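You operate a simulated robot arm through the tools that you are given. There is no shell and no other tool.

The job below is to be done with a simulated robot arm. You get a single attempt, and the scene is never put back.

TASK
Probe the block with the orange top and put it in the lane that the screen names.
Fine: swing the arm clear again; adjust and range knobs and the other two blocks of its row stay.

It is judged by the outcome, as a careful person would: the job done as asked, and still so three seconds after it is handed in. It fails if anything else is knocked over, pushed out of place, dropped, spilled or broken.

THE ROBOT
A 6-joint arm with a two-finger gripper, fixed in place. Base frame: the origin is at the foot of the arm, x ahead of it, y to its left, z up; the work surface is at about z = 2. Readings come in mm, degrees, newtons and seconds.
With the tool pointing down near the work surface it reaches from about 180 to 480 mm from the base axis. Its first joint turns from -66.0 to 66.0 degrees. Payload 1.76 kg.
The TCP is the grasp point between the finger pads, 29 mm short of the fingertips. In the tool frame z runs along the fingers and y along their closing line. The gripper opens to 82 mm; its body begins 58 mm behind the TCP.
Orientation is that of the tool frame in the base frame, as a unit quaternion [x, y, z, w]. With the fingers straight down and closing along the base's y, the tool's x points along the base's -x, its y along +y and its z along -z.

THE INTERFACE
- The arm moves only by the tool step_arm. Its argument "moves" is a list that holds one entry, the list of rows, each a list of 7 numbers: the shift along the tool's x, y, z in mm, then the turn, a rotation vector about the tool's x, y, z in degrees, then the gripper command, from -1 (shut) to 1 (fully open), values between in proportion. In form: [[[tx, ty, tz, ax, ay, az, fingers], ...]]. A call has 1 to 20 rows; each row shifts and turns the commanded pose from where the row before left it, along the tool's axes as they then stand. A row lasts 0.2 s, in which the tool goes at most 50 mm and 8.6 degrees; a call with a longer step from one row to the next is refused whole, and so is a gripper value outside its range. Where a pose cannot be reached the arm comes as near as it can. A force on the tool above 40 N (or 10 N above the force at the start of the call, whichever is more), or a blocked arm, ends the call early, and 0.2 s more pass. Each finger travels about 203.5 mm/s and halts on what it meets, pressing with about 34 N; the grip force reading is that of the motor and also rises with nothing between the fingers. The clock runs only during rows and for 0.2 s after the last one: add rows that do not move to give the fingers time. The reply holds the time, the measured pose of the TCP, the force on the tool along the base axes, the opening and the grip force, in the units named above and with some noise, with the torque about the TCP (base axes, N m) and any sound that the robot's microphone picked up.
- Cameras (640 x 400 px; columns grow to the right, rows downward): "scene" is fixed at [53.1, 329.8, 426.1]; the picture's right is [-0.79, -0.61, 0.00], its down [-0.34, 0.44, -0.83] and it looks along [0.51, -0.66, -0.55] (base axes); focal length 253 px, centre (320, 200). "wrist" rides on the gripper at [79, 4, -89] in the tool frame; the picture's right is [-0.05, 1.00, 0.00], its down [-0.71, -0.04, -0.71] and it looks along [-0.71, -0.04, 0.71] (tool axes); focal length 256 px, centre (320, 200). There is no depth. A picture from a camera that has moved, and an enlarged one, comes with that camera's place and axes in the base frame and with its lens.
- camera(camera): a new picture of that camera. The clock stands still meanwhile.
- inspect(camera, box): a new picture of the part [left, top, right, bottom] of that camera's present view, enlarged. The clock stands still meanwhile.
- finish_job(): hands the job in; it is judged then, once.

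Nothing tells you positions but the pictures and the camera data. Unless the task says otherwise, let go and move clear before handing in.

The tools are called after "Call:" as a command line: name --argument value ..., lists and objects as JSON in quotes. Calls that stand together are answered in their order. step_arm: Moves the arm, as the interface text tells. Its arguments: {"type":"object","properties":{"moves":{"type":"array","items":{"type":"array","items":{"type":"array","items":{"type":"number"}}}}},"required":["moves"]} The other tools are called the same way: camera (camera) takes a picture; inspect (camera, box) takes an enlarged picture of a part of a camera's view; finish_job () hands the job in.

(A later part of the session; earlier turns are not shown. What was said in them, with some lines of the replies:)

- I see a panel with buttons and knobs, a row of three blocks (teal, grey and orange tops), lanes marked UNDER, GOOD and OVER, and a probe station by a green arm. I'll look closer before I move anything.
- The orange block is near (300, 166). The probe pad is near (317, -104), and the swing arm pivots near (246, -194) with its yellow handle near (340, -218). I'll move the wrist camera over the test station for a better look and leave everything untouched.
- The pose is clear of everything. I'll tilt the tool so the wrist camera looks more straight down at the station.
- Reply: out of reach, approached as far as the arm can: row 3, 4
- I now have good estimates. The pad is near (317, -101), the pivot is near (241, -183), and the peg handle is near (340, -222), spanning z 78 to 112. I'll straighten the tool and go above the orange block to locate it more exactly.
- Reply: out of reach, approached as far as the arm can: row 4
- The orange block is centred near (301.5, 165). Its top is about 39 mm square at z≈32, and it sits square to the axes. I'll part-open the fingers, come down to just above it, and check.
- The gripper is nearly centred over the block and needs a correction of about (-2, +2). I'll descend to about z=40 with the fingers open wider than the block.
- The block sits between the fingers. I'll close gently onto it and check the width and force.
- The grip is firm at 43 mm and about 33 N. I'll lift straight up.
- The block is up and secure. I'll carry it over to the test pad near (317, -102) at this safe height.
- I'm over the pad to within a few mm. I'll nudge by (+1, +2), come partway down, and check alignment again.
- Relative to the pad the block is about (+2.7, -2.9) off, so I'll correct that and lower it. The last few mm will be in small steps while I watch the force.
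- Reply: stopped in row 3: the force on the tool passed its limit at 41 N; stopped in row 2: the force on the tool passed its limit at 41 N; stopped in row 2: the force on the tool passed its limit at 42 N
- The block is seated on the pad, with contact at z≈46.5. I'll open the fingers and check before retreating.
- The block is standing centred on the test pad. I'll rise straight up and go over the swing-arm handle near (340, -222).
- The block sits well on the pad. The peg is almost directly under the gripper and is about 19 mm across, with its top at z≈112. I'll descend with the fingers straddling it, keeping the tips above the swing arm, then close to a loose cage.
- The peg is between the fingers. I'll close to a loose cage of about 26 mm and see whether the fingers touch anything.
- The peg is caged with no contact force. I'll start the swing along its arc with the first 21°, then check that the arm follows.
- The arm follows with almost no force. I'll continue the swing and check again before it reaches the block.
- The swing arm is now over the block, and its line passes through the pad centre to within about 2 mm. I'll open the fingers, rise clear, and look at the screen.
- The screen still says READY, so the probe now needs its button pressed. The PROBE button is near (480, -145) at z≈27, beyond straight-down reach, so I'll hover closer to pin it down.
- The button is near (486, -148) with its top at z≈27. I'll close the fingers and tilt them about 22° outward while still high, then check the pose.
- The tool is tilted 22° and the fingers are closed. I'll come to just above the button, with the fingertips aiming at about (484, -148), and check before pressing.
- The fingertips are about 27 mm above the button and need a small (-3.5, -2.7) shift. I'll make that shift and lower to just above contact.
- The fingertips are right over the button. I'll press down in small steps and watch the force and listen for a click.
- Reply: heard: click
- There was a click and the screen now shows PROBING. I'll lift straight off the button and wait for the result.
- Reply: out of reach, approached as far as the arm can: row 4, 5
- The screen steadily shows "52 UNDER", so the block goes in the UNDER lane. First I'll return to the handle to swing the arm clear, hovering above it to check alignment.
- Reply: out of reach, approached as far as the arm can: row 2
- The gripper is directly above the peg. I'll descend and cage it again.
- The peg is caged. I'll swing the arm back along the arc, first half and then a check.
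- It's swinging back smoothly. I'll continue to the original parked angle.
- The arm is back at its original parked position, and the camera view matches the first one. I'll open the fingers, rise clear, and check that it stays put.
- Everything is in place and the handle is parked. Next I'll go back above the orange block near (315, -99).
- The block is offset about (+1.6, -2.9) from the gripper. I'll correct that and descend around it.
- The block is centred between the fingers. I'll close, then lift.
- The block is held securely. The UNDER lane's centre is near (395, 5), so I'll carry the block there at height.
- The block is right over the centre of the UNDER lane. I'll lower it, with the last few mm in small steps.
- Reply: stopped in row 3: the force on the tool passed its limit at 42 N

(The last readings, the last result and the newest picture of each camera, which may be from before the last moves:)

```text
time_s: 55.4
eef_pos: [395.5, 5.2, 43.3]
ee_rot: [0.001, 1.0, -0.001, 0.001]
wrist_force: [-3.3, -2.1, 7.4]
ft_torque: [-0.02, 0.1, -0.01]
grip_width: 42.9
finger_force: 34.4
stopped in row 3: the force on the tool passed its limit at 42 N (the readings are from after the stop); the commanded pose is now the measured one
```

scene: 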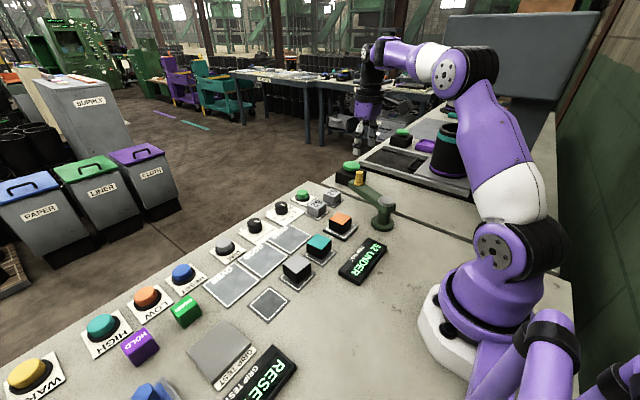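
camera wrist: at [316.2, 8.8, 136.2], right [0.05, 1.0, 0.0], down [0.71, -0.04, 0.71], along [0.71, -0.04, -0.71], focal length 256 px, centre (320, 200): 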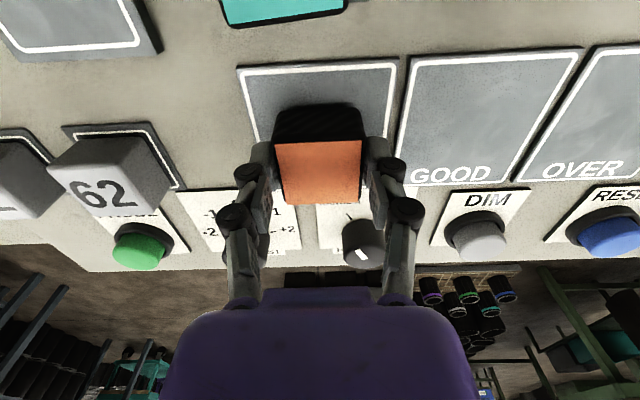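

The block has touched down in the lane. I'll open the fingers gently and check.

Call:
step_arm --moves '[[[0, 0, 0, 0, 0, 0, 0.2], [0, 0, 0, 0, 0, 0, 0.45], [0, 0, 0, 0, 0, 0, 0.45]]]'

Call:
inspect --camera "scene" --box '[240, 170, 360, 270]'

Call:
camera --camera "wrist"

```text
time_s: 56.2
eef_pos: [395.9, 4.6, 42.9]
ee_rot: [0.001, 1.0, 0.0, 0.001]
wrist_force: [0.5, -0.2, 0.0]
ft_torque: [0.0, -0.01, 0.01]
grip_width: 59.3
finger_force: 0.0
```

```text
4.00 times, centred on (300, 220) of scene
camera zoom: at [53.1, 329.8, 426.1], right [-0.79, -0.61, 0.0], down [-0.34, 0.44, -0.83], along [0.51, -0.66, -0.55], focal length 1010 px, centre (400, 120)
```

zoom: 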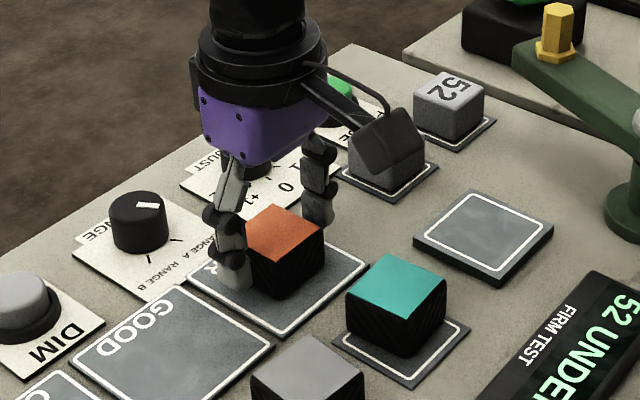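

```text
taken
camera wrist: at [316.6, 8.8, 131.7], right [0.05, 1.0, 0.0], down [0.71, -0.04, 0.71], along [0.71, -0.04, -0.71], focal length 256 px, centre (320, 200)
```

wrist: 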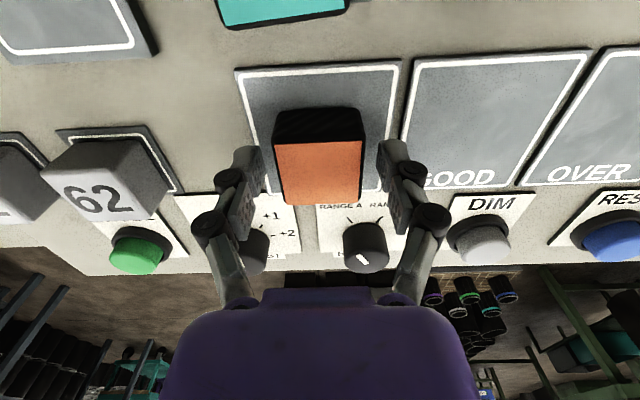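

The block is released inside the UNDER lane. I'll rise straight up and move clear.

Call:
step_arm --moves '[[[0, 0, -10, 0, 0, 0, 0.45], [0, 0, -30, 0, 0, 0, 0.45], [0, 0, -45, 0, 0, 0, 0.45], [0, 0, -45, 0, 0, 0, 0.45], [0, 0, -45, 0, 0, 0, 0.45], [30, 0, -30, 0, 0, 0, 0.45], [35, 0, -20, 0, 0, 0, 0.45], [30, 0, 0, 0, 0, 0, 0.45], [0, 0, 0, 0, 0, 0, 0.45]]]'

Call:
camera --camera "scene"

Call:
camera --camera "wrist"

Call:
inspect --camera "scene" --box '[200, 150, 420, 290]'

```text
time_s: 58.2
eef_pos: [299.6, 3.3, 269.1]
ee_rot: [0.001, 1.0, 0.0, 0.0]
wrist_force: [-0.8, -1.0, 0.1]
ft_torque: [-0.02, 0.01, -0.01]
grip_width: 59.4
finger_force: 0.1
```

```text
taken
```

scene: 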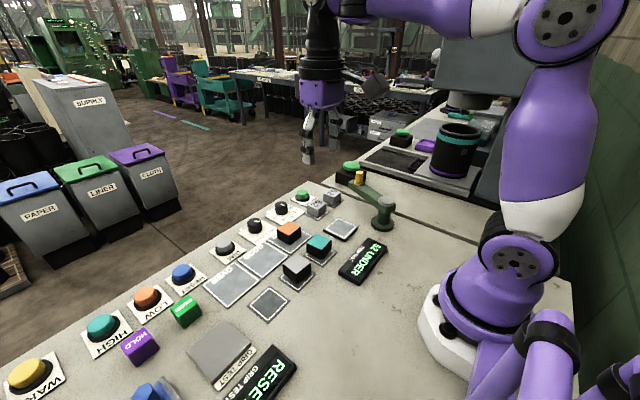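

```text
taken
camera wrist: at [220.2, 7.7, 356.9], right [0.05, 1.0, 0.0], down [0.71, -0.04, 0.71], along [0.71, -0.04, -0.71], focal length 256 px, centre (320, 200)
```

wrist: 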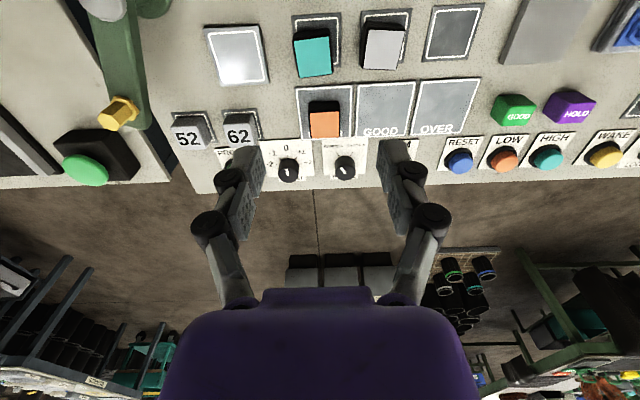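

```text
2.86 times, centred on (310, 220) of scene
camera zoom: at [53.1, 329.8, 426.1], right [-0.79, -0.61, 0.0], down [-0.34, 0.44, -0.83], along [0.51, -0.66, -0.55], focal length 722 px, centre (349, 143)
```

zoom: 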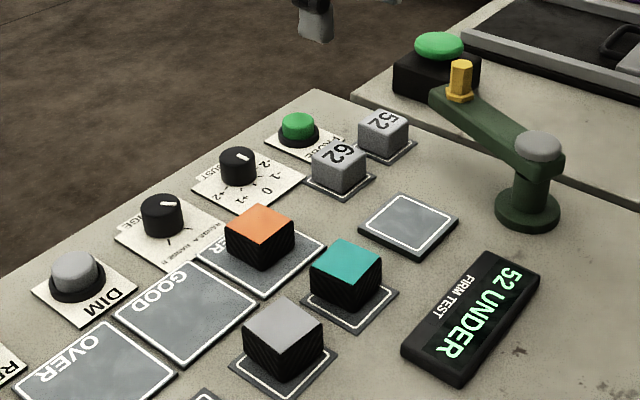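

The orange block stands fully inside the UNDER lane. The swing arm is parked where it started, the knobs and the other blocks look the same as at the start, and the gripper is empty and clear. I'm handing the job in.

Call:
finish_job

```text
The job is handed in.
```

The orange-topped block was probed, the screen read "52 UNDER", and the block now stands in the UNDER lane. I've handed the job in.

- **Swing arm:** it is back at its starting position, clear of the test pad.
- **Everything else:** the adjust and range knobs, the teal and grey blocks, and the 52 and 62 blocks looked the same in the final pictures as at the start.
- **Set-downs:** contact passed the 40 N limit (41–42 N) three times as the block met the test pad and once in the lane. The arm stopped itself each time, and the block showed no sign of shifting or damage.
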